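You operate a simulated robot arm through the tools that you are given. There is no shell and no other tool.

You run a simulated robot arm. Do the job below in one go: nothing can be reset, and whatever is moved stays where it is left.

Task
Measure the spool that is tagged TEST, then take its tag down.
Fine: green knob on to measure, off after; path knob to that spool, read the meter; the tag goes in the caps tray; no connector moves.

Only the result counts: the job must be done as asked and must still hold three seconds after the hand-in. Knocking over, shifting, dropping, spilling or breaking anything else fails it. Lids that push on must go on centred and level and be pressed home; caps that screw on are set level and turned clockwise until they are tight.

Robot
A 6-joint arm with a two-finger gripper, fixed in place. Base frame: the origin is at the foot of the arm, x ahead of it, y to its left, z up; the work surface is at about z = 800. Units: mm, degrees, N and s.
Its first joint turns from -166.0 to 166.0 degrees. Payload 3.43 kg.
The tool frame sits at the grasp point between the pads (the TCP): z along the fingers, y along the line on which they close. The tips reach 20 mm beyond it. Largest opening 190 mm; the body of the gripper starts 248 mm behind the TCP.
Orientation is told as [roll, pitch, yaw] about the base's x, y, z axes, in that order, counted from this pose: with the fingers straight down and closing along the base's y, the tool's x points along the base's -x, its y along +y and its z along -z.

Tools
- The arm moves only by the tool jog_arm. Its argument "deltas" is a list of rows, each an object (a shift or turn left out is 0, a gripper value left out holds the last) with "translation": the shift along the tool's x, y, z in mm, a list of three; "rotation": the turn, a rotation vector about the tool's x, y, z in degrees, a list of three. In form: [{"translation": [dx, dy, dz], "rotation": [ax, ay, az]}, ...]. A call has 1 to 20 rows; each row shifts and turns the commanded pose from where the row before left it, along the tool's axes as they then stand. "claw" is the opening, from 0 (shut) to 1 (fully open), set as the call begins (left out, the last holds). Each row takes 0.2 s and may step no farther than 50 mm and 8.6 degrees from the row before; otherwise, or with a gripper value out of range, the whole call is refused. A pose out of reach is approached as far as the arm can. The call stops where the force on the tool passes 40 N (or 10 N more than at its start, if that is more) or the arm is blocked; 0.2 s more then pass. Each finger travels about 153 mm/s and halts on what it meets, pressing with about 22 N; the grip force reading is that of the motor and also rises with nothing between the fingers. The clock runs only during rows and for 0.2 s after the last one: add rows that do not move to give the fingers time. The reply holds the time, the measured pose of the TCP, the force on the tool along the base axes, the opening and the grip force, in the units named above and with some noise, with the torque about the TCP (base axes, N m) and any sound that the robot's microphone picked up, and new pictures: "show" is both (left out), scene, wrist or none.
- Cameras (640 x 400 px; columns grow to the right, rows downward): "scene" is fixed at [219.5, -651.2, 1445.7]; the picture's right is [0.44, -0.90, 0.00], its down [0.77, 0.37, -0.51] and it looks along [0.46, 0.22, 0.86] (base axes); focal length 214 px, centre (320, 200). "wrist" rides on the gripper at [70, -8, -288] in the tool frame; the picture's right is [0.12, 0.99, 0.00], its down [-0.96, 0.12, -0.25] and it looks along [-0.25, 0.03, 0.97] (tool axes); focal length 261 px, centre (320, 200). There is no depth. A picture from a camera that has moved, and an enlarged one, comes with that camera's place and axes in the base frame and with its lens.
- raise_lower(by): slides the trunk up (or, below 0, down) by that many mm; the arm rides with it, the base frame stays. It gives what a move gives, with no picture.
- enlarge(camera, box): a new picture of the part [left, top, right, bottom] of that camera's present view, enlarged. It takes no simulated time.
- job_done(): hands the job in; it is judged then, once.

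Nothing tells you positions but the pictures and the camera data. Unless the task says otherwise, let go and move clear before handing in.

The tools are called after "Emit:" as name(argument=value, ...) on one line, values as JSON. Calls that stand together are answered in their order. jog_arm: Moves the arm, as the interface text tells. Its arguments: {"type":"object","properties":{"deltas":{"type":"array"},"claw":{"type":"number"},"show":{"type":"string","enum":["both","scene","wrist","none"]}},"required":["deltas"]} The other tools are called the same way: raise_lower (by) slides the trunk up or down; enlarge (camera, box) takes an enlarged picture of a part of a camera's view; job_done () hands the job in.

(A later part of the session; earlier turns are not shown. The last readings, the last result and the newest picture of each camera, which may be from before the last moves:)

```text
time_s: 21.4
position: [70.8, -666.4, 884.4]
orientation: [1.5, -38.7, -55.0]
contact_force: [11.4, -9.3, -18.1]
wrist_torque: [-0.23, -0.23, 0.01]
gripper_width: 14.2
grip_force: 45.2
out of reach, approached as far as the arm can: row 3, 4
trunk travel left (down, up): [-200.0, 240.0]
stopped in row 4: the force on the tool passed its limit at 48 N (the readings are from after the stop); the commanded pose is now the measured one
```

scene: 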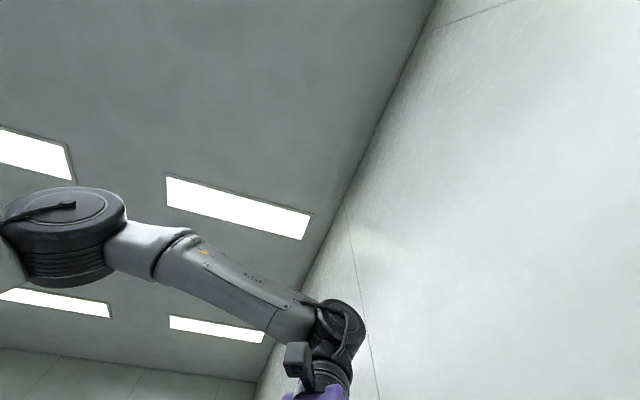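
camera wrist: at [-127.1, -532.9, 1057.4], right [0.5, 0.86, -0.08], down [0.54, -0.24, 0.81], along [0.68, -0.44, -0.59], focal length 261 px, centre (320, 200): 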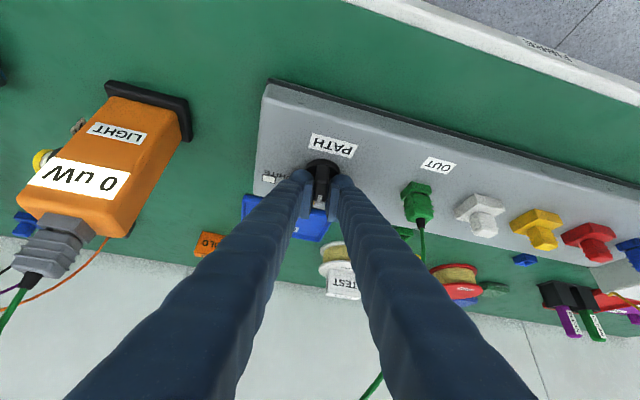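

The turn reached about -55° and then the arm ran into a reach limit. I'll open, back off along the tool axis, and check the knob, then find a lean that can reach the remaining angle.

Emit:
jog_arm(deltas=[{"translation": [0, 0, 0]}, {"translation": [0, 0, 0]}, {"translation": [0, 0, -25]}, {"translation": [0, 0, -40]}, {"translation": [0, 0, -40]}], claw=0.35, show="wrist")

Emit:
enlarge(camera="wrist", box=[256, 130, 384, 210])

```text
time_s: 22.6
position: [27.6, -611.3, 966.1]
orientation: [1.3, -38.8, -55.0]
contact_force: [1.0, -0.2, -0.6]
wrist_torque: [0.0, 0.02, 0.01]
gripper_width: 66.7
grip_force: 0.1
trunk travel left (down, up): [-200.0, 240.0]
camera wrist: at [-117.6, -426.8, 1147.5], right [0.75, 0.66, -0.06], down [0.43, -0.42, 0.8], along [0.5, -0.62, -0.6], focal length 261 px, centre (320, 200)
```

wrist: 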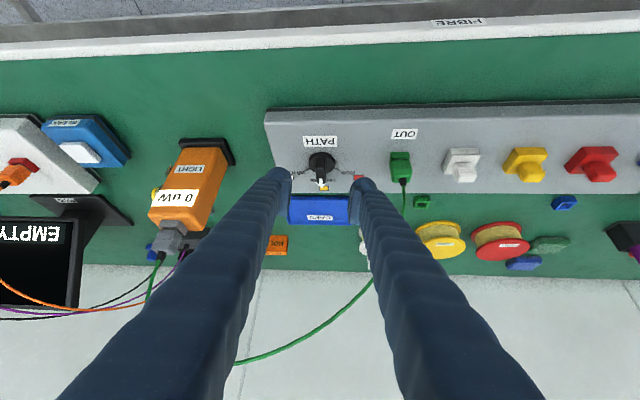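

```text
5.00 times, centred on (320, 170) of wrist
camera zoom: at [-117.6, -426.8, 1147.5], right [0.75, 0.66, -0.06], down [0.43, -0.42, 0.8], along [0.5, -0.62, -0.6], focal length 1303 px, centre (320, 350)
```

zoom: 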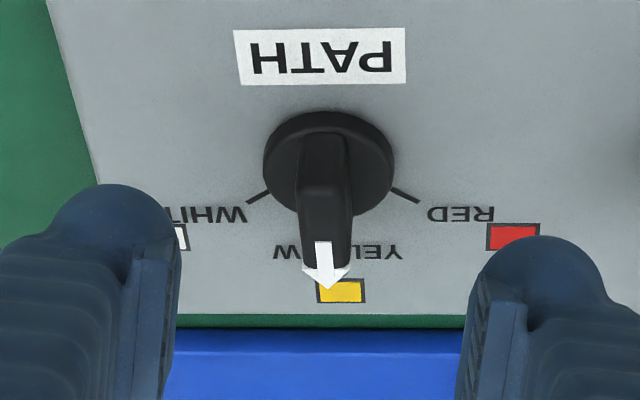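

The knob now sits at YELLOW (about -47°), halfway. Gripping further would need an unreachable pose, so for the rest I'll hold the hand at about -45° yaw and push the bar's head with one finger's inner face toward WHITE. First, tidy the orientation and sidestep to the start point.

Emit:
jog_arm(deltas=[{"rotation": [-2.5, -0.6, -3.9]}, {"rotation": [-2.5, -0.6, -3.9]}, {"translation": [0, 0, 0]}], show="wrist")

Emit:
enlarge(camera="wrist", box=[256, 130, 384, 210])

```text
time_s: 23.4
position: [29.1, -612.8, 967.8]
orientation: [0.0, -40.1, -44.9]
contact_force: [0.1, 0.5, 0.4]
wrist_torque: [-0.01, -0.01, 0.02]
gripper_width: 66.6
grip_force: 0.0
trunk travel left (down, up): [-200.0, 240.0]
camera wrist: at [-145.7, -448.6, 1142.7], right [0.64, 0.77, -0.08], down [0.49, -0.32, 0.81], along [0.6, -0.55, -0.58], focal length 261 px, centre (320, 200)
```

wrist: 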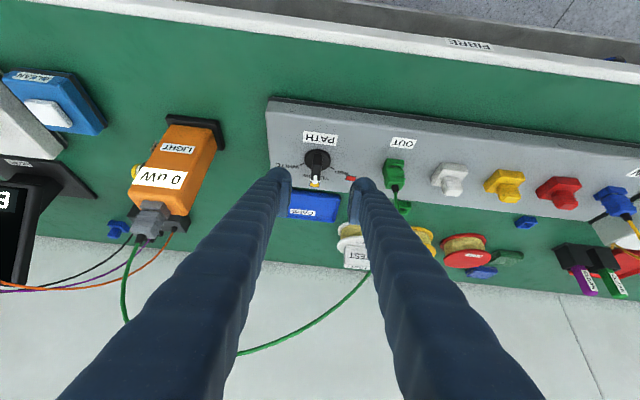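

```text
5.00 times, centred on (320, 170) of wrist
camera zoom: at [-145.7, -448.6, 1142.7], right [0.64, 0.77, -0.08], down [0.49, -0.32, 0.81], along [0.6, -0.55, -0.58], focal length 1303 px, centre (320, 350)
```

zoom: 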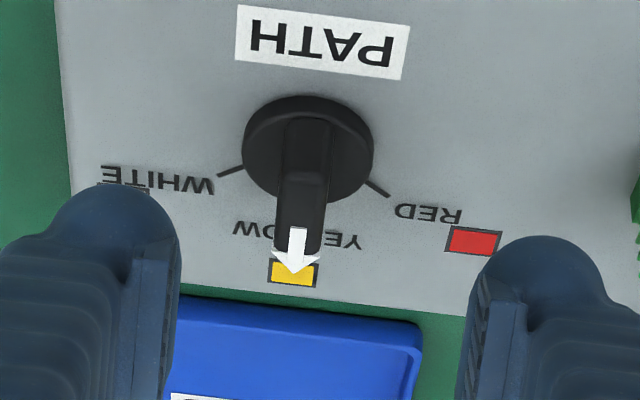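

Knob is squarely at YELLOW. Now I sidestep and advance along the tool axis so the right-hand finger ends up just beside the bar's head.

Emit:
jog_arm(deltas=[{"translation": [-10.3, -13.5, 0]}, {"translation": [-10.3, -13.5, 0]}, {"translation": [0, 0, 30]}, {"translation": [0, 0, 30]}, {"translation": [0, 0, 30]}], show="wrist")

Emit:
enlarge(camera="wrist", box=[256, 130, 384, 210])

```text
time_s: 24.6
position: [63.1, -686.6, 912.2]
orientation: [-0.1, -40.1, -44.9]
contact_force: [0.5, -0.3, -0.4]
wrist_torque: [-0.01, 0.01, 0.01]
gripper_width: 66.5
grip_force: 0.0
trunk travel left (down, up): [-200.0, 240.0]
camera wrist: at [-111.0, -522.5, 1087.2], right [0.64, 0.77, -0.08], down [0.49, -0.33, 0.81], along [0.6, -0.55, -0.58], focal length 261 px, centre (320, 200)
```

wrist: 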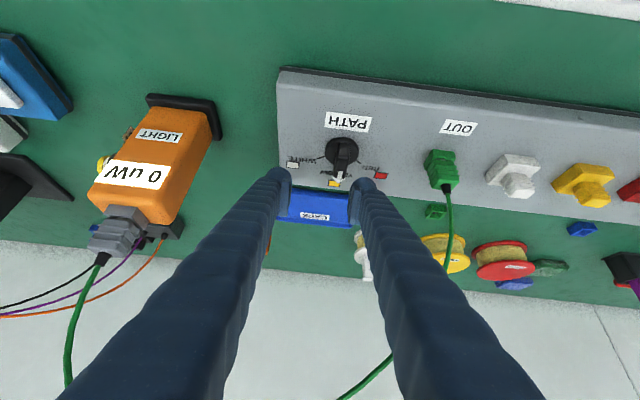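

```text
5.00 times, centred on (320, 170) of wrist
camera zoom: at [-111.0, -522.5, 1087.2], right [0.64, 0.77, -0.08], down [0.49, -0.33, 0.81], along [0.6, -0.55, -0.58], focal length 1303 px, centre (320, 350)
```

zoom: 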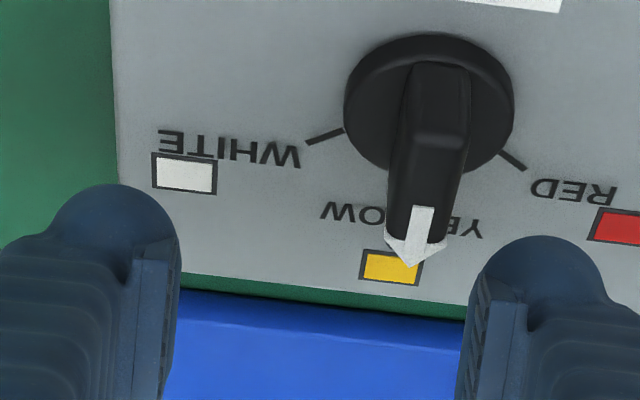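

The right finger's inner face would only just clear the bar, so I'll shift 5 mm to the right and then advance the rest of the way.

Emit:
jog_arm(deltas=[{"translation": [0, 5.5, 0]}, {"translation": [0, 0, 16]}, {"translation": [1, 0, 16]}, {"translation": [1, 0, 13.5]}], show="wrist")

Emit:
enlarge(camera="wrist", box=[288, 130, 416, 210])

```text
time_s: 25.6
position: [87.2, -701.3, 877.1]
orientation: [0.1, -40.1, -44.9]
contact_force: [0.3, -0.4, -0.7]
wrist_torque: [0.01, -0.02, -0.03]
gripper_width: 66.7
grip_force: 0.0
trunk travel left (down, up): [-200.0, 240.0]
camera wrist: at [-87.1, -536.7, 1051.6], right [0.64, 0.77, -0.08], down [0.49, -0.33, 0.81], along [0.6, -0.55, -0.58], focal length 261 px, centre (320, 200)
```

wrist: 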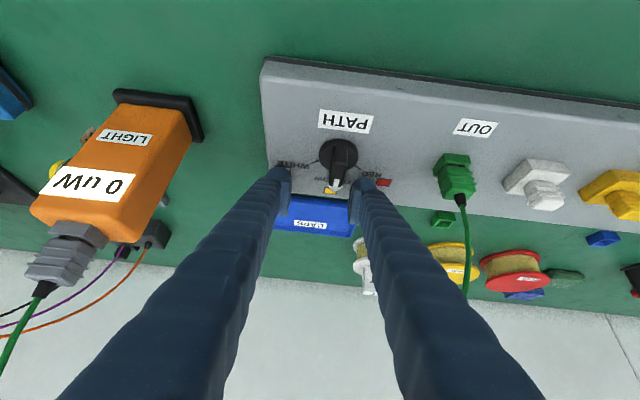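

```text
5.00 times, centred on (352, 170) of wrist
camera zoom: at [-87.1, -536.7, 1051.6], right [0.64, 0.77, -0.08], down [0.49, -0.33, 0.81], along [0.6, -0.55, -0.58], focal length 1303 px, centre (160, 350)
```

zoom: 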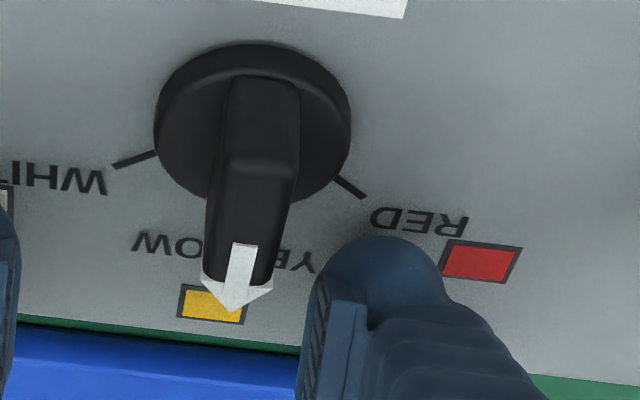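

The finger overlaps only the very tip of the bar; I'll move back toward the knob by 10 mm and then push left in small steps.

Emit:
jog_arm(deltas=[{"translation": [7.6, 0, -6.4]}, {"translation": [0, -2.5, 0]}, {"translation": [0, -2.5, 0]}, {"translation": [0, -2.5, 0]}, {"translation": [0, -2.5, 0]}, {"translation": [0, -2.5, 0]}], show="wrist")

Emit:
enlarge(camera="wrist", box=[288, 130, 416, 210])

```text
time_s: 27.0
position: [72.1, -701.9, 876.9]
orientation: [-0.1, -40.1, -44.9]
contact_force: [1.9, 3.1, 1.4]
wrist_torque: [0.04, 0.01, -0.1]
gripper_width: 68.5
grip_force: 2.1
trunk travel left (down, up): [-200.0, 240.0]
camera wrist: at [-103.5, -538.2, 1051.1], right [0.64, 0.77, -0.08], down [0.49, -0.33, 0.81], along [0.6, -0.55, -0.58], focal length 261 px, centre (320, 200)
```

wrist: 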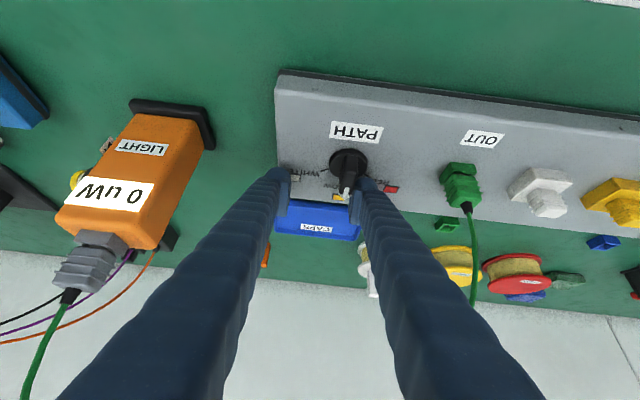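

```text
5.00 times, centred on (352, 170) of wrist
camera zoom: at [-103.5, -538.2, 1051.1], right [0.64, 0.77, -0.08], down [0.49, -0.33, 0.81], along [0.6, -0.55, -0.58], focal length 1303 px, centre (160, 350)
```

zoom: 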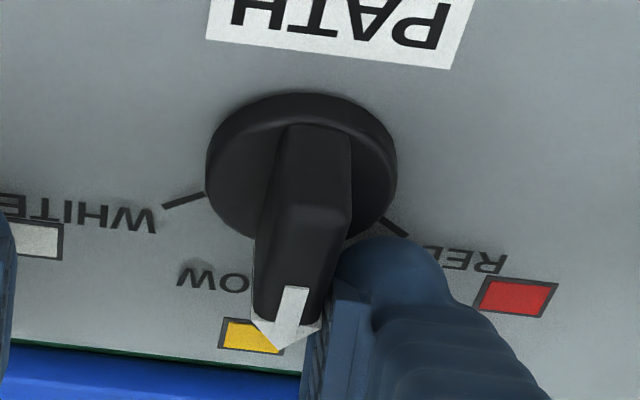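

Contact made. Pushing further in small steps.

Emit:
jog_arm(deltas=[{"translation": [0, -2.5, 0]}, {"translation": [0, -2.5, 0]}, {"translation": [0, -2.5, 0]}, {"translation": [0, 0, 0]}], show="wrist")

Emit:
enlarge(camera="wrist", box=[288, 130, 416, 210])

```text
time_s: 28.0
position: [66.0, -705.3, 876.0]
orientation: [0.0, -40.0, -44.8]
contact_force: [23.1, 15.8, -0.1]
wrist_torque: [-0.19, -0.02, -1.05]
gripper_width: 80.9
grip_force: 12.0
trunk travel left (down, up): [-200.0, 240.0]
camera wrist: at [-107.6, -542.9, 1051.0], right [0.63, 0.77, -0.08], down [0.49, -0.32, 0.81], along [0.6, -0.55, -0.58], focal length 261 px, centre (320, 200)
```

wrist: 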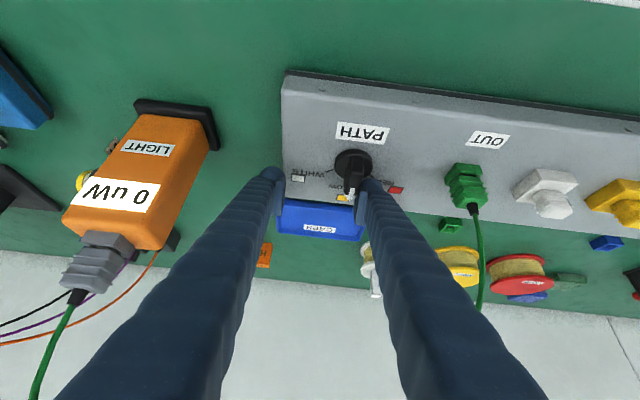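

```text
5.00 times, centred on (352, 170) of wrist
camera zoom: at [-107.6, -542.9, 1051.0], right [0.63, 0.77, -0.08], down [0.49, -0.32, 0.81], along [0.6, -0.55, -0.58], focal length 1303 px, centre (160, 350)
```

zoom: 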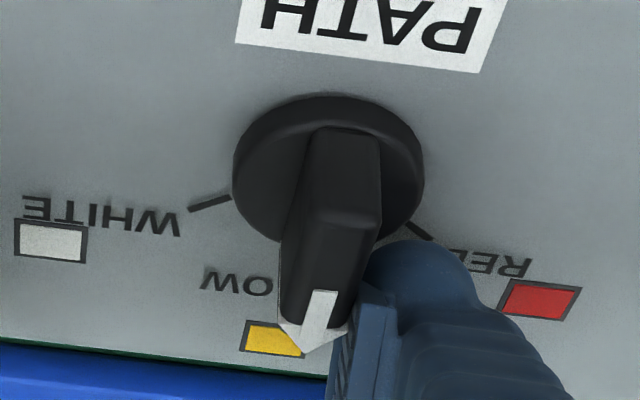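

The finger contacted almost over the knob's axis (no leverage): heights are about 6 mm more than I thought, so the knob axis is nearer (67, -659). I'll back off, move outward along the bar for more leverage and raise slightly, then push again.

Emit:
jog_arm(deltas=[{"translation": [0, 7, 0]}, {"translation": [0, 7, 0]}, {"translation": [-10.3, 0, 2.1]}, {"translation": [0, -2.5, 0]}, {"translation": [0, -2.5, 0]}, {"translation": [0, -2.5, 0]}, {"translation": [0, -2.5, 0]}], show="wrist")

Emit:
enlarge(camera="wrist", box=[288, 130, 416, 210])

```text
time_s: 29.6
position: [73.8, -712.6, 881.0]
orientation: [0.1, -40.1, -44.9]
contact_force: [0.6, 1.1, 0.3]
wrist_torque: [0.0, -0.01, -0.02]
gripper_width: 66.9
grip_force: 0.0
trunk travel left (down, up): [-200.0, 240.0]
camera wrist: at [-100.0, -548.1, 1056.4], right [0.64, 0.77, -0.08], down [0.49, -0.33, 0.81], along [0.6, -0.55, -0.58], focal length 261 px, centre (320, 200)
```

wrist: 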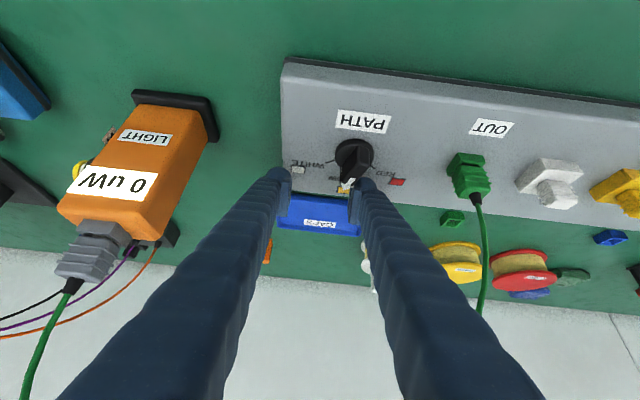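

```text
5.00 times, centred on (352, 170) of wrist
camera zoom: at [-100.0, -548.1, 1056.4], right [0.64, 0.77, -0.08], down [0.49, -0.33, 0.81], along [0.6, -0.55, -0.58], focal length 1303 px, centre (160, 350)
```

zoom: 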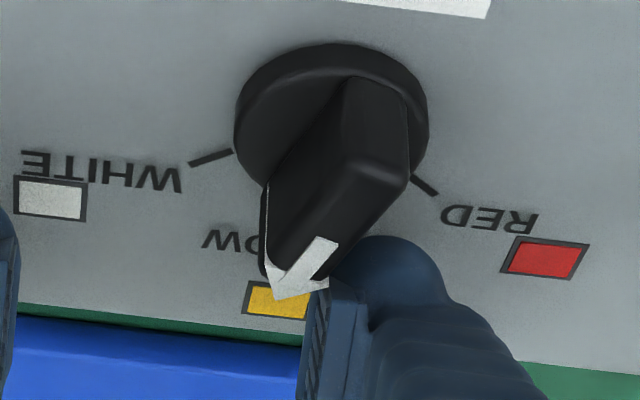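

The knob is turning nicely toward WHITE with little force. Continuing.

Emit:
jog_arm(deltas=[{"translation": [0, -2.5, 0]}, {"translation": [0, -2.5, 0]}, {"translation": [0, -2.0, 0]}], show="wrist")

Emit:
enlarge(camera="wrist", box=[288, 130, 416, 210])

```text
time_s: 30.4
position: [67.9, -716.7, 881.7]
orientation: [-0.2, -40.1, -45.0]
contact_force: [0.3, 0.8, 0.0]
wrist_torque: [-0.01, -0.03, -0.03]
gripper_width: 66.7
grip_force: 0.1
trunk travel left (down, up): [-200.0, 240.0]
camera wrist: at [-105.9, -552.1, 1056.6], right [0.64, 0.77, -0.08], down [0.49, -0.33, 0.81], along [0.59, -0.55, -0.58], focal length 261 px, centre (320, 200)
```

wrist: 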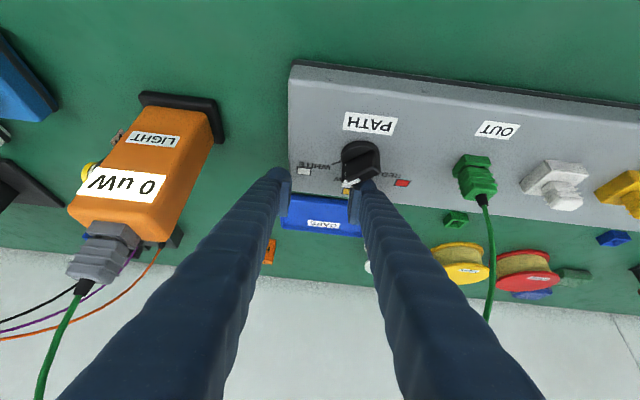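

```text
5.00 times, centred on (352, 170) of wrist
camera zoom: at [-105.9, -552.1, 1056.6], right [0.64, 0.77, -0.08], down [0.49, -0.33, 0.81], along [0.59, -0.55, -0.58], focal length 1303 px, centre (160, 350)
```

zoom: 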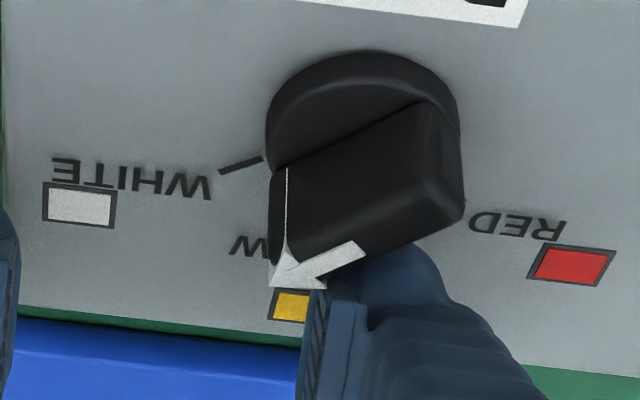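

The arrow is at about -88°, WHITE is near -99°. Pushing 3 mm more.

Emit:
jog_arm(deltas=[{"translation": [0, -1.5, 0]}, {"translation": [0, -1.5, 0]}, {"translation": [0, 0, 0]}], show="wrist")

Emit:
enlarge(camera="wrist", box=[288, 130, 416, 210])

```text
time_s: 31.2
position: [66.2, -717.8, 882.4]
orientation: [0.0, -40.1, -45.0]
contact_force: [0.8, -0.5, -0.6]
wrist_torque: [-0.02, 0.06, -0.02]
gripper_width: 66.7
grip_force: 0.0
trunk travel left (down, up): [-200.0, 240.0]
camera wrist: at [-107.1, -553.9, 1057.3], right [0.64, 0.77, -0.08], down [0.49, -0.33, 0.81], along [0.6, -0.55, -0.58], focal length 261 px, centre (320, 200)
```

wrist: 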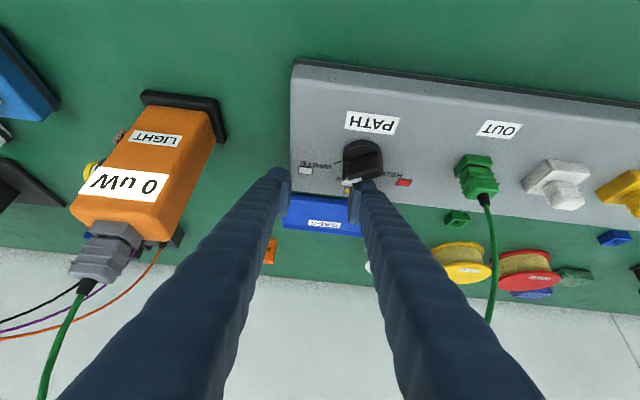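

```text
5.00 times, centred on (352, 170) of wrist
camera zoom: at [-107.1, -553.9, 1057.3], right [0.64, 0.77, -0.08], down [0.49, -0.33, 0.81], along [0.6, -0.55, -0.58], focal length 1303 px, centre (160, 350)
```

zoom: 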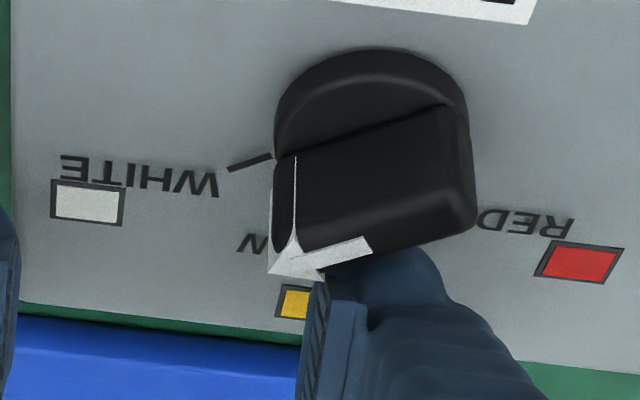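

The arrow now lines up with the WHITE tick. Backing the finger off and retreating along the tool axis, then checking.

Emit:
jog_arm(deltas=[{"translation": [0, 5, 0]}, {"translation": [0, 3, 0]}, {"translation": [0, 0, -30]}, {"translation": [0, 0, -40]}, {"translation": [0, 0, -40]}], show="wrist")

Emit:
enlarge(camera="wrist", box=[288, 130, 384, 190])

```text
time_s: 32.4
position: [23.5, -662.1, 966.6]
orientation: [0.1, -40.1, -45.0]
contact_force: [0.1, 0.3, 0.4]
wrist_torque: [0.03, -0.01, 0.02]
gripper_width: 66.5
grip_force: 0.1
trunk travel left (down, up): [-200.0, 240.0]
camera wrist: at [-150.9, -497.6, 1141.3], right [0.64, 0.77, -0.08], down [0.49, -0.33, 0.81], along [0.6, -0.55, -0.58], focal length 261 px, centre (320, 200)
```

wrist: 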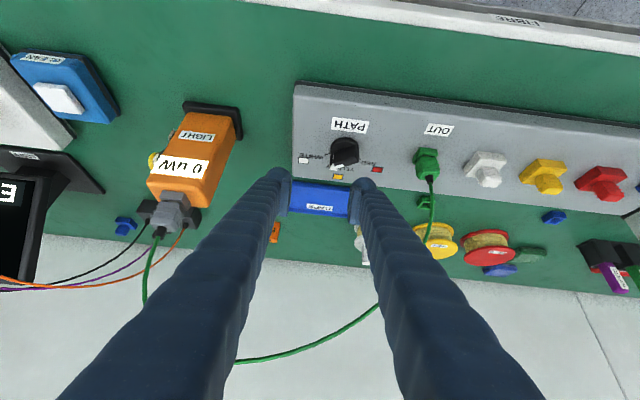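

```text
6.67 times, centred on (336, 160) of wrist
camera zoom: at [-150.9, -497.6, 1141.3], right [0.64, 0.77, -0.08], down [0.49, -0.33, 0.81], along [0.6, -0.55, -0.58], focal length 1738 px, centre (213, 467)
```

zoom: 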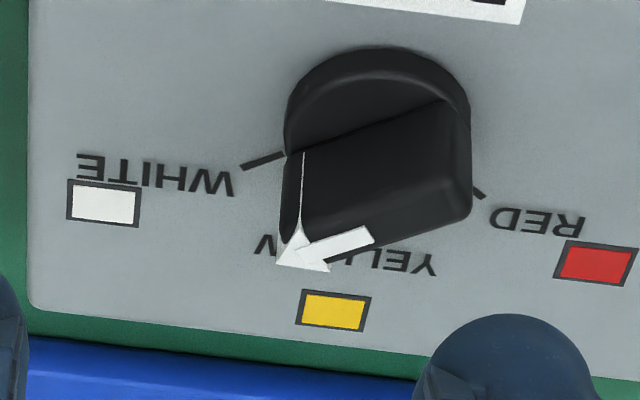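

The path knob is exactly on WHITE. Next, the green knob: I'll raise straight up on the robot side of the cable, level the hand, and travel over to the source box.

Emit:
jog_arm(deltas=[{"translation": [-27.6, 0, -32.8]}, {"translation": [-27.6, 0, -32.8]}, {"translation": [-27.6, 0, -32.8]}, {"translation": [-27.6, 0, -32.8]}, {"translation": [-27.6, 0, -32.8]}, {"translation": [-27.6, 0, -32.8]}, {"translation": [-27.6, 0, -32.8]}, {"rotation": [0, 8, 0]}, {"rotation": [0, 8, 0]}, {"rotation": [0, 8, 0]}, {"rotation": [0, 8, 0]}, {"rotation": [0, 8, 0]}], claw=0.4, show="none")

Emit:
jog_arm(deltas=[{"translation": [-2.5, 48, 2]}, {"translation": [-2.5, 48, 2]}, {"translation": [-2.5, 48, 2]}, {"translation": [-2.5, 48, 2]}, {"translation": [-2.5, 48, 2]}, {"translation": [-2.5, 48, 2]}, {"translation": [-2.5, 48, 2]}, {"translation": [-2.5, 48, 2]}, {"translation": [-2.5, 48, 2]}, {"translation": [-2.5, 48, 2]}, {"translation": [-2.5, 48, 2]}, {"translation": [-2.5, 48, 2]}, {"translation": [-2.5, 48, 2]}, {"translation": [-2.5, 48, 2]}], show="wrist")

```text
time_s: 35.0
position: [24.0, -662.5, 1264.3]
orientation: [0.0, 0.1, -45.0]
contact_force: [0.8, -0.4, -0.5]
wrist_torque: [0.03, 0.06, -0.02]
gripper_width: 76.3
grip_force: 0.2
trunk travel left (down, up): [-200.0, 240.0]
```

```text
time_s: 38.0
position: [524.8, -210.7, 1236.4]
orientation: [-0.1, 0.0, -44.9]
contact_force: [0.0, -0.1, -0.3]
wrist_torque: [0.02, 0.07, -0.01]
gripper_width: 76.1
grip_force: 0.0
trunk travel left (down, up): [-200.0, 240.0]
camera wrist: at [470.1, -164.8, 1525.3], right [0.62, 0.79, 0.0], down [0.76, -0.6, 0.25], along [0.19, -0.15, -0.97], focal length 261 px, centre (320, 200)
```

wrist: 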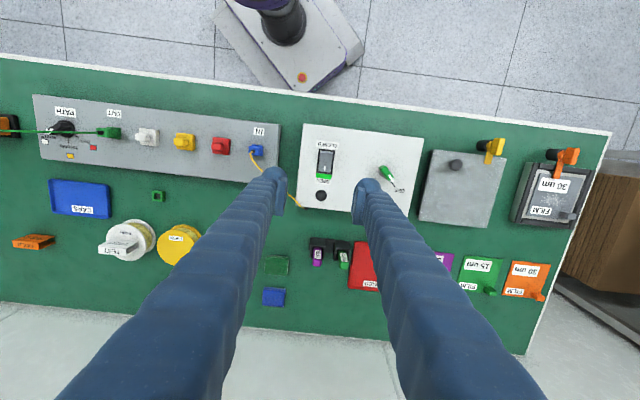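

Emit:
enlarge(camera="wrist", box=[350, 150, 430, 200])

Emit:
enlarge(camera="wrist", box=[292, 120, 420, 200])

Emit:
enlarge(camera="wrist", box=[30, 95, 110, 145])

```text
8.00 times, centred on (390, 175) of wrist
camera zoom: at [470.1, -164.8, 1525.3], right [0.62, 0.79, 0.0], down [0.76, -0.6, 0.25], along [0.19, -0.15, -0.97], focal length 2085 px, centre (-240, 400)
```

zoom: 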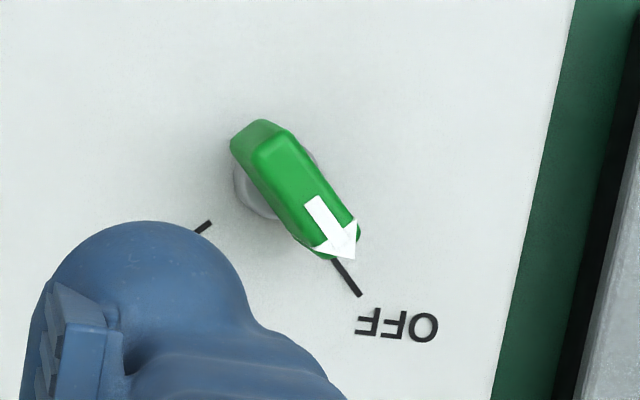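

```text
5.00 times, centred on (356, 160) of wrist
camera zoom: at [470.1, -164.8, 1525.3], right [0.62, 0.79, 0.0], down [0.76, -0.6, 0.25], along [0.19, -0.15, -0.97], focal length 1303 px, centre (140, 400)
```

zoom: 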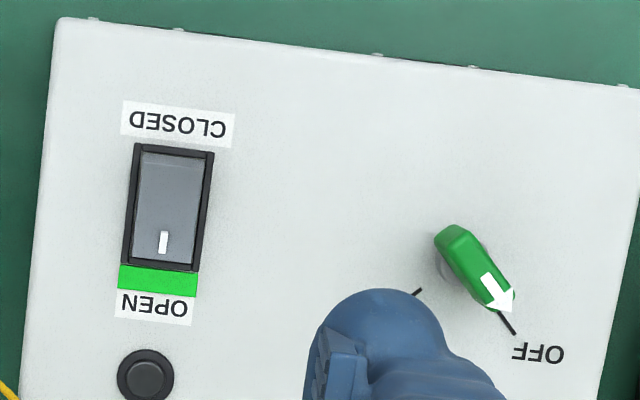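

```text
8.00 times, centred on (70, 120) of wrist
camera zoom: at [470.1, -164.8, 1525.3], right [0.62, 0.79, 0.0], down [0.76, -0.6, 0.25], along [0.19, -0.15, -0.97], focal length 2085 px, centre (2320, 840)
```

zoom: 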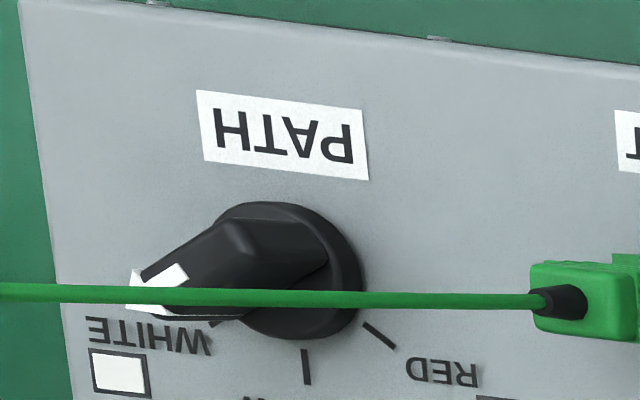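

The source box's green knob points to OFF; the bar lies roughly along +x with its top near z = 920 and axis near (643, -99). ON is 90° clockwise. I'll yaw to 0 and move above it.

Emit:
jog_arm(deltas=[{"rotation": [0, 0, -7.5]}, {"rotation": [0, 0, -7.5]}, {"rotation": [0, 0, -7.5]}, {"rotation": [0, 0, -7.5]}, {"rotation": [0, 0, -7.5]}, {"rotation": [0, 0, -7.5]}, {"translation": [-23.6, 22.3, 30]}, {"translation": [-23.6, 22.3, 30]}, {"translation": [-23.6, 22.3, 30]}, {"translation": [-23.6, 22.3, 30]}, {"translation": [-23.6, 22.3, 30]}], show="wrist")

Emit:
enlarge(camera="wrist", box=[270, 150, 398, 230])

```text
time_s: 40.4
position: [638.9, -100.4, 1086.5]
orientation: [0.0, 0.0, 0.1]
contact_force: [0.5, 0.0, -0.4]
wrist_torque: [0.01, 0.04, 0.0]
gripper_width: 76.1
grip_force: 0.0
trunk travel left (down, up): [-200.0, 240.0]
camera wrist: at [569.7, -107.5, 1373.9], right [-0.12, 0.99, 0.0], down [0.96, 0.12, 0.25], along [0.24, 0.03, -0.97], focal length 261 px, centre (320, 200)
```

wrist: 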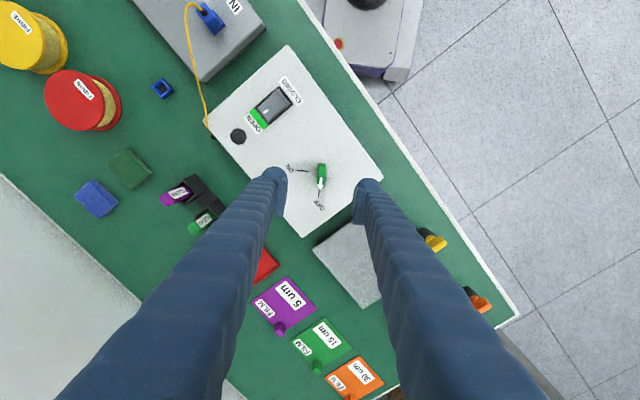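

```text
5.00 times, centred on (334, 190) of wrist
camera zoom: at [569.7, -107.5, 1373.9], right [-0.12, 0.99, 0.0], down [0.96, 0.12, 0.25], along [0.24, 0.03, -0.97], focal length 1303 px, centre (250, 250)
```

zoom: 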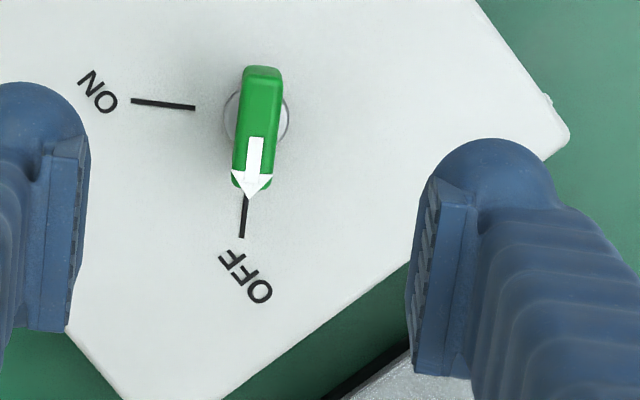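

The bar lies between the fingers, axis near (643, -96.5), pointing straight along OFF. I'll centre and descend to z = 965 and look again.

Emit:
jog_arm(deltas=[{"translation": [-4, 3.5, 30]}, {"translation": [0, 0, 45]}, {"translation": [0, 0, 45]}, {"translation": [0, 0, 0]}], claw=0.35, show="wrist")

Emit:
enlarge(camera="wrist", box=[256, 150, 384, 230])

```text
time_s: 41.4
position: [643.5, -97.1, 967.2]
orientation: [0.0, 0.0, 0.1]
contact_force: [0.0, -0.4, -0.2]
wrist_torque: [0.01, 0.03, -0.01]
gripper_width: 66.9
grip_force: 0.0
trunk travel left (down, up): [-200.0, 240.0]
camera wrist: at [574.0, -104.4, 1255.9], right [-0.12, 0.99, 0.0], down [0.96, 0.12, 0.25], along [0.25, 0.03, -0.97], focal length 261 px, centre (320, 200)
```

wrist: 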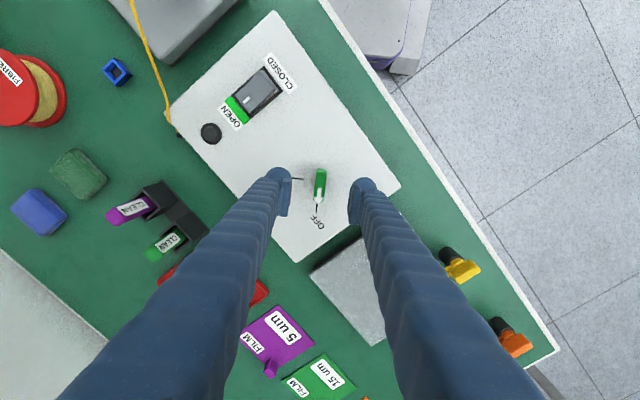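

```text
5.00 times, centred on (320, 190) of wrist
camera zoom: at [574.0, -104.4, 1255.9], right [-0.12, 0.99, 0.0], down [0.96, 0.12, 0.25], along [0.25, 0.03, -0.97], focal length 1303 px, centre (320, 250)
```

zoom: 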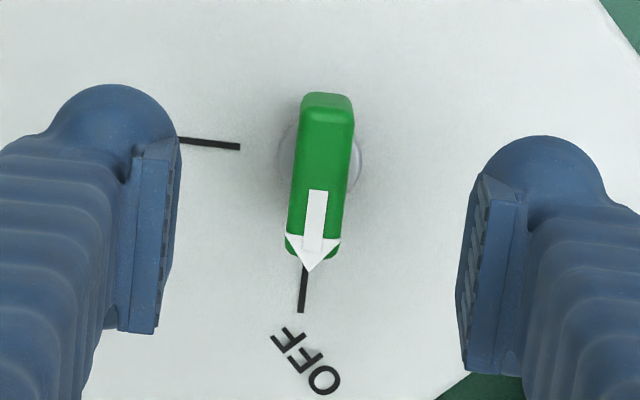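

Bar top is near z ≈ 922, box surface near 883. I'll descend to z ≈ 923 at the TCP so the tips overlap the bar, then close.

Emit:
jog_arm(deltas=[{"translation": [1.5, 0.3, 15]}, {"translation": [0, 0, 15]}, {"translation": [0, 0, 14]}, {"translation": [0, 0, 0]}], show="wrist")

Emit:
enlarge(camera="wrist", box=[256, 150, 384, 230])

```text
time_s: 42.4
position: [643.2, -96.0, 923.1]
orientation: [-0.1, 0.0, 0.1]
contact_force: [0.1, 0.2, -0.6]
wrist_torque: [-0.01, 0.02, -0.01]
gripper_width: 66.7
grip_force: 0.1
trunk travel left (down, up): [-200.0, 240.0]
camera wrist: at [573.6, -103.4, 1211.2], right [-0.12, 0.99, 0.0], down [0.96, 0.12, 0.25], along [0.25, 0.03, -0.97], focal length 261 px, centre (320, 200)
```

wrist: 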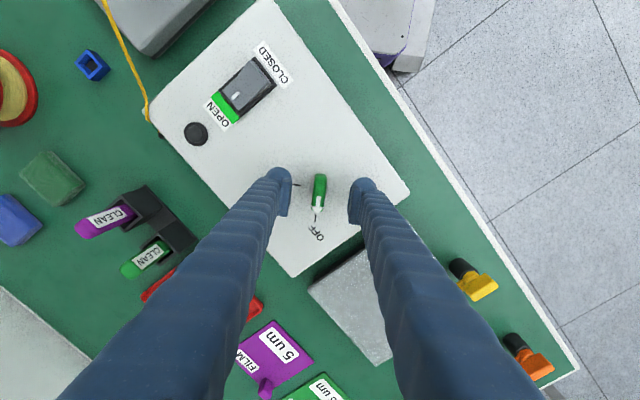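

```text
5.00 times, centred on (320, 190) of wrist
camera zoom: at [573.6, -103.4, 1211.2], right [-0.12, 0.99, 0.0], down [0.96, 0.12, 0.25], along [0.25, 0.03, -0.97], focal length 1303 px, centre (320, 250)
```

zoom: 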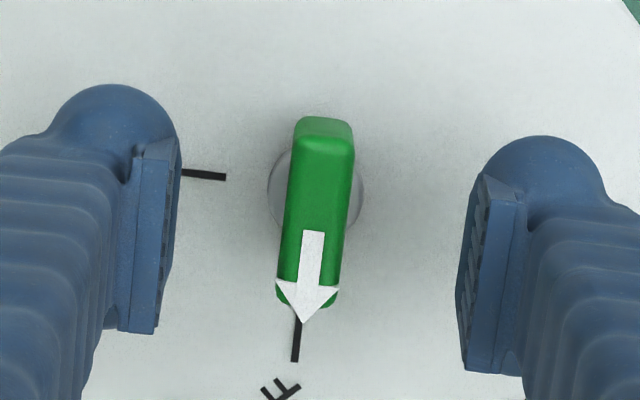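

Bar top at about z = 924; the tips overlap it by about 20 mm. Small centring correction, then close.

Emit:
jog_arm(deltas=[{"translation": [1.7, -0.9, 0]}, {"translation": [0, 0, 0]}], show="none")

Emit:
jog_arm(deltas=[{"translation": [0, 0, 0]}, {"translation": [0, 0, 0]}, {"translation": [0, 0, 0]}], claw=0.0, show="wrist")

Emit:
enlarge(camera="wrist", box=[256, 150, 384, 230])

```text
time_s: 43.0
position: [642.3, -96.9, 923.3]
orientation: [-0.1, 0.0, 0.1]
contact_force: [-0.4, -0.3, 0.7]
wrist_torque: [-0.02, -0.04, 0.0]
gripper_width: 66.7
grip_force: 0.0
trunk travel left (down, up): [-200.0, 240.0]
```

```text
time_s: 43.8
position: [641.7, -99.1, 924.0]
orientation: [-0.2, -0.1, 0.1]
contact_force: [-0.8, -9.5, -2.0]
wrist_torque: [-0.08, -0.03, -0.01]
gripper_width: 13.9
grip_force: 44.7
trunk travel left (down, up): [-200.0, 240.0]
camera wrist: at [572.2, -104.8, 1210.9], right [-0.12, 0.99, 0.0], down [0.96, 0.12, 0.25], along [0.25, 0.03, -0.97], focal length 261 px, centre (320, 200)
```

wrist: 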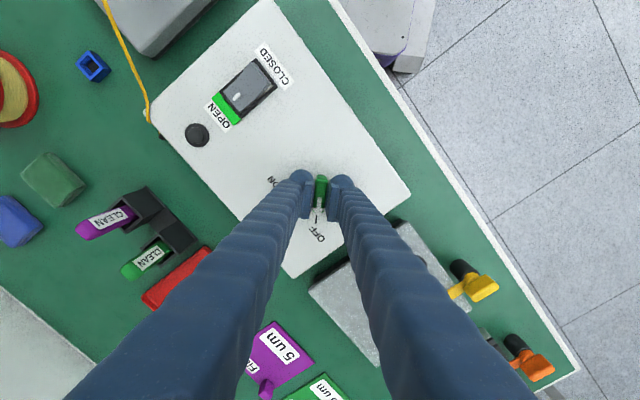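

```text
5.00 times, centred on (320, 190) of wrist
camera zoom: at [572.2, -104.8, 1210.9], right [-0.12, 0.99, 0.0], down [0.96, 0.12, 0.25], along [0.25, 0.03, -0.97], focal length 1303 px, centre (320, 250)
```

zoom: 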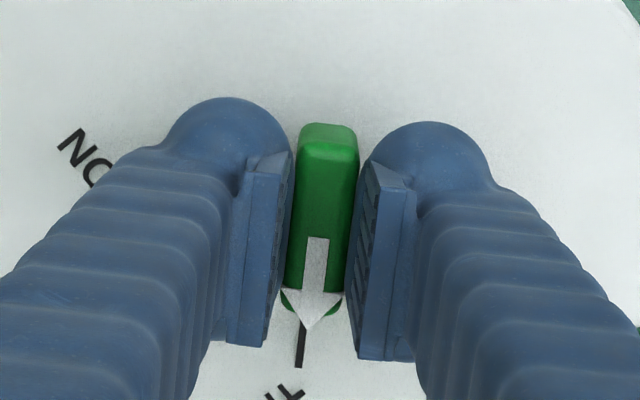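

Gripped. Relaxing the small side load, then starting the clockwise turn in steps.

Emit:
jog_arm(deltas=[{"translation": [0, -1.0, 0]}, {"rotation": [0, 0, 5]}, {"rotation": [0, 0, 5]}, {"rotation": [0, 0, 5]}], show="none")

```text
time_s: 44.8
position: [642.9, -96.5, 922.9]
orientation: [-0.1, 0.1, -14.9]
contact_force: [-0.1, 12.4, -2.1]
wrist_torque: [0.0, -0.54, 0.04]
gripper_width: 13.9
grip_force: 45.5
trunk travel left (down, up): [-200.0, 240.0]
```

Emit:
jog_arm(deltas=[{"rotation": [0, 0, 5]}, {"rotation": [0, 0, 5]}, {"rotation": [0, 0, 5]}, {"rotation": [0, 0, 5]}], show="none")

```text
time_s: 45.8
position: [641.0, -97.0, 922.6]
orientation: [-0.1, 0.1, -34.9]
contact_force: [0.4, 8.7, -5.5]
wrist_torque: [0.21, 0.14, 0.03]
gripper_width: 14.4
grip_force: 44.6
trunk travel left (down, up): [-200.0, 240.0]
```

The turn proceeds smoothly with little load (yaw about -35°). Continuing.

Emit:
jog_arm(deltas=[{"rotation": [0, 0, 5]}, {"rotation": [0, 0, 5]}, {"rotation": [0, 0, 5]}, {"rotation": [0, 0, 5]}], show="none")

Emit:
jog_arm(deltas=[{"rotation": [0, 0, 5]}, {"rotation": [0, 0, 5]}, {"rotation": [0, 0, 5]}], show="wrist")

Emit:
enlarge(camera="wrist", box=[256, 150, 384, 230])

```text
time_s: 46.8
position: [641.9, -98.4, 923.9]
orientation: [-0.1, 0.0, -54.9]
contact_force: [0.2, 11.3, -13.5]
wrist_torque: [0.1, -0.01, 0.03]
gripper_width: 14.1
grip_force: 45.4
trunk travel left (down, up): [-200.0, 240.0]
```

```text
time_s: 47.6
position: [642.7, -97.6, 923.6]
orientation: [-0.1, -0.1, -70.0]
contact_force: [-1.7, 14.1, -6.0]
wrist_torque: [0.33, 0.1, -0.01]
gripper_width: 13.9
grip_force: 44.7
trunk travel left (down, up): [-200.0, 240.0]
camera wrist: at [610.8, -32.6, 1210.8], right [0.89, 0.45, 0.0], down [0.44, -0.86, 0.25], along [0.11, -0.22, -0.97], focal length 261 px, centre (320, 200)
```

wrist: 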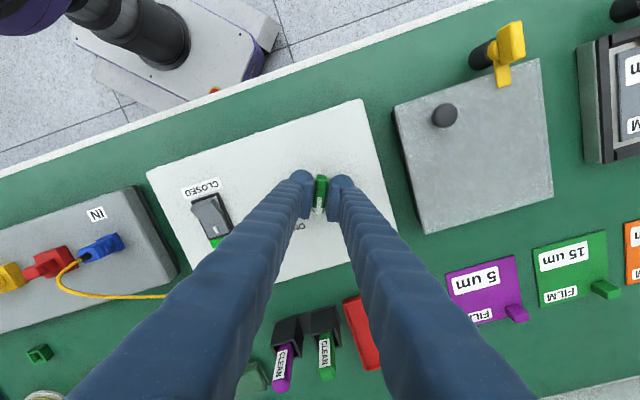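

```text
5.00 times, centred on (320, 190) of wrist
camera zoom: at [610.8, -32.6, 1210.8], right [0.89, 0.45, 0.0], down [0.44, -0.86, 0.25], along [0.11, -0.22, -0.97], focal length 1303 px, centre (320, 250)
```

zoom: 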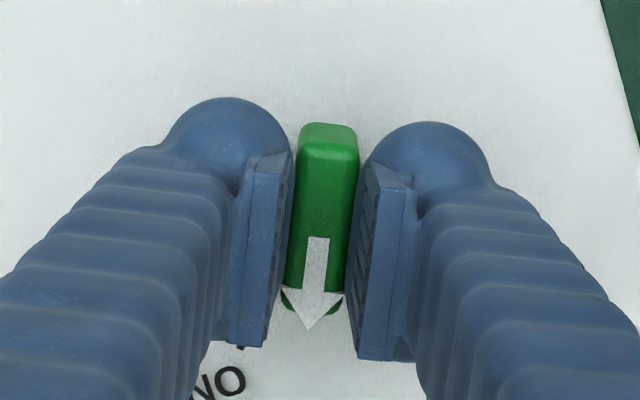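

Nearly there; 20° more to the ON tick.

Emit:
jog_arm(deltas=[{"rotation": [0, 0, 5]}, {"rotation": [0, 0, 5]}, {"rotation": [0, 0, 5]}, {"rotation": [0, 0, 5]}], show="wrist")

Emit:
enlarge(camera="wrist", box=[256, 150, 384, 230])

```text
time_s: 48.6
position: [641.5, -97.0, 923.0]
orientation: [0.0, -0.2, -90.0]
contact_force: [-1.1, 18.2, 8.6]
wrist_torque: [0.18, 0.03, 0.0]
gripper_width: 14.0
grip_force: 46.0
trunk travel left (down, up): [-200.0, 240.0]
camera wrist: at [634.2, -25.4, 1210.8], right [0.99, 0.12, 0.0], down [0.12, -0.96, 0.25], along [0.03, -0.25, -0.97], focal length 261 px, centre (320, 200)
```

wrist: 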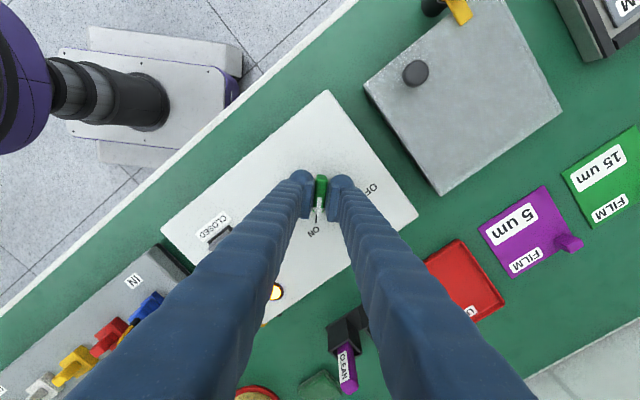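

```text
5.00 times, centred on (320, 190) of wrist
camera zoom: at [634.2, -25.4, 1210.8], right [0.99, 0.12, 0.0], down [0.12, -0.96, 0.25], along [0.03, -0.25, -0.97], focal length 1303 px, centre (320, 250)
```

zoom: 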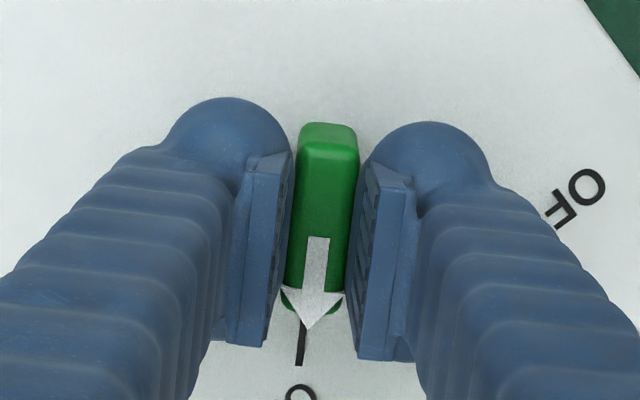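

The arrow is on ON and the source's indicator lamp is lit. Releasing, lifting straight up, then going to read the meter.

Emit:
jog_arm(deltas=[{"translation": [0, 0, 0]}, {"translation": [0, 0, 0]}, {"translation": [0, 0, -30]}, {"translation": [0, 0, -45]}, {"translation": [0, 0, -45]}, {"translation": [0, 0, -45]}, {"translation": [0, 0, -45]}, {"translation": [0, 0, -45]}, {"translation": [0, 0, -45]}], claw=0.35, show="wrist")

Emit:
enlarge(camera="wrist", box=[240, 130, 400, 230])

```text
time_s: 50.6
position: [640.9, -95.7, 1223.5]
orientation: [0.0, -0.2, -89.9]
contact_force: [-0.7, 0.5, -0.2]
wrist_torque: [0.0, -0.02, -0.03]
gripper_width: 66.6
grip_force: 0.1
trunk travel left (down, up): [-200.0, 240.0]
camera wrist: at [631.4, -24.5, 1511.7], right [0.99, 0.12, 0.0], down [0.12, -0.96, 0.25], along [0.03, -0.25, -0.97], focal length 261 px, centre (320, 200)
```

wrist: 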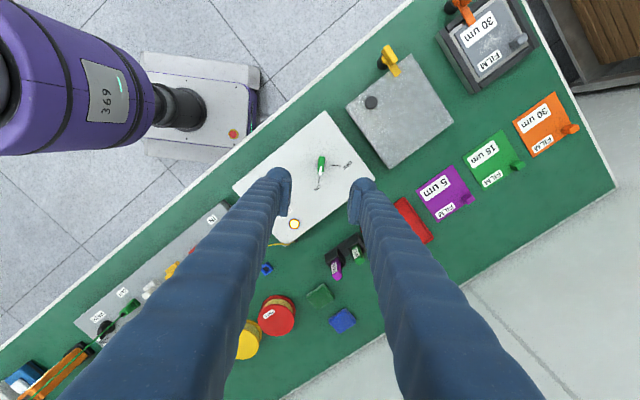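

```text
4.00 times, centred on (320, 180) of wrist
camera zoom: at [631.4, -24.5, 1511.7], right [0.99, 0.12, 0.0], down [0.12, -0.96, 0.25], along [0.03, -0.25, -0.97], focal length 1043 px, centre (320, 280)
```

zoom: 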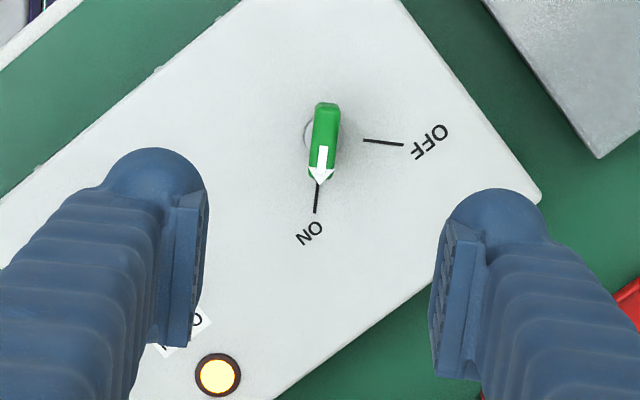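

Lamp lit and arrow on ON. Now heading back around to view the meter face.

Emit:
jog_arm(deltas=[{"rotation": [0, 0, -7.5]}, {"rotation": [0, 0, -7.5]}, {"rotation": [0, 0, -7.5]}, {"rotation": [0, 0, -7.5]}, {"rotation": [0, 0, -7.5]}, {"rotation": [0, 0, -7.5]}, {"translation": [0, -41, -8]}, {"translation": [0, -41, -8]}, {"translation": [0, -41, -8]}, {"translation": [0, -41, -8]}], show="none")

Emit:
jog_arm(deltas=[{"translation": [5.3, -44.5, 0]}, {"translation": [5.3, -44.5, 0]}, {"translation": [5.3, -44.5, 0]}, {"translation": [5.3, -44.5, 0]}, {"translation": [5.3, -44.5, 0]}, {"translation": [5.3, -44.5, 0]}, {"translation": [5.3, -44.5, 0]}, {"translation": [5.3, -44.5, 0]}, {"translation": [5.3, -44.5, 0]}, {"translation": [5.3, -44.5, 0]}, {"translation": [28.4, -34.2, 0]}, {"translation": [28.4, -34.2, 0]}, {"translation": [28.4, -34.2, 0]}, {"translation": [28.4, -34.2, 0]}, {"translation": [28.4, -34.2, 0]}, {"translation": [28.4, -34.2, 0]}, {"translation": [28.4, -34.2, 0]}], show="wrist")

```text
time_s: 52.8
position: [523.6, -214.6, 1256.4]
orientation: [0.0, -0.2, -44.9]
contact_force: [-0.6, -0.4, 0.2]
wrist_torque: [0.01, -0.11, 0.04]
gripper_width: 66.7
grip_force: 0.0
trunk travel left (down, up): [-200.0, 240.0]
```

```text
time_s: 56.4
position: [-137.1, -518.4, 1256.2]
orientation: [0.0, -0.1, -44.8]
contact_force: [0.4, 0.4, -0.3]
wrist_torque: [-0.03, -0.03, 0.01]
gripper_width: 66.6
grip_force: 0.1
trunk travel left (down, up): [-200.0, 240.0]
camera wrist: at [-192.9, -472.6, 1543.8], right [0.62, 0.79, 0.0], down [0.76, -0.6, 0.25], along [0.2, -0.15, -0.97], focal length 261 px, centre (320, 200)
```

wrist: 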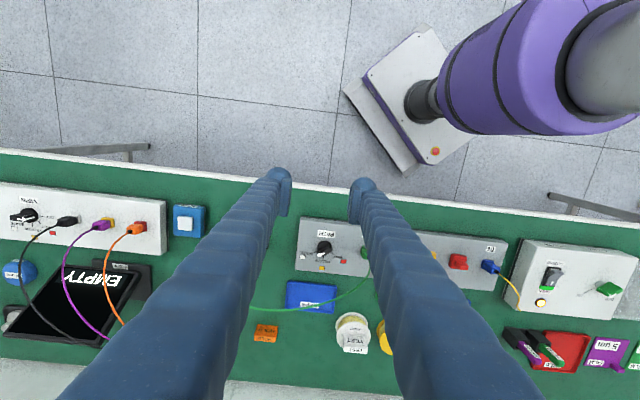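

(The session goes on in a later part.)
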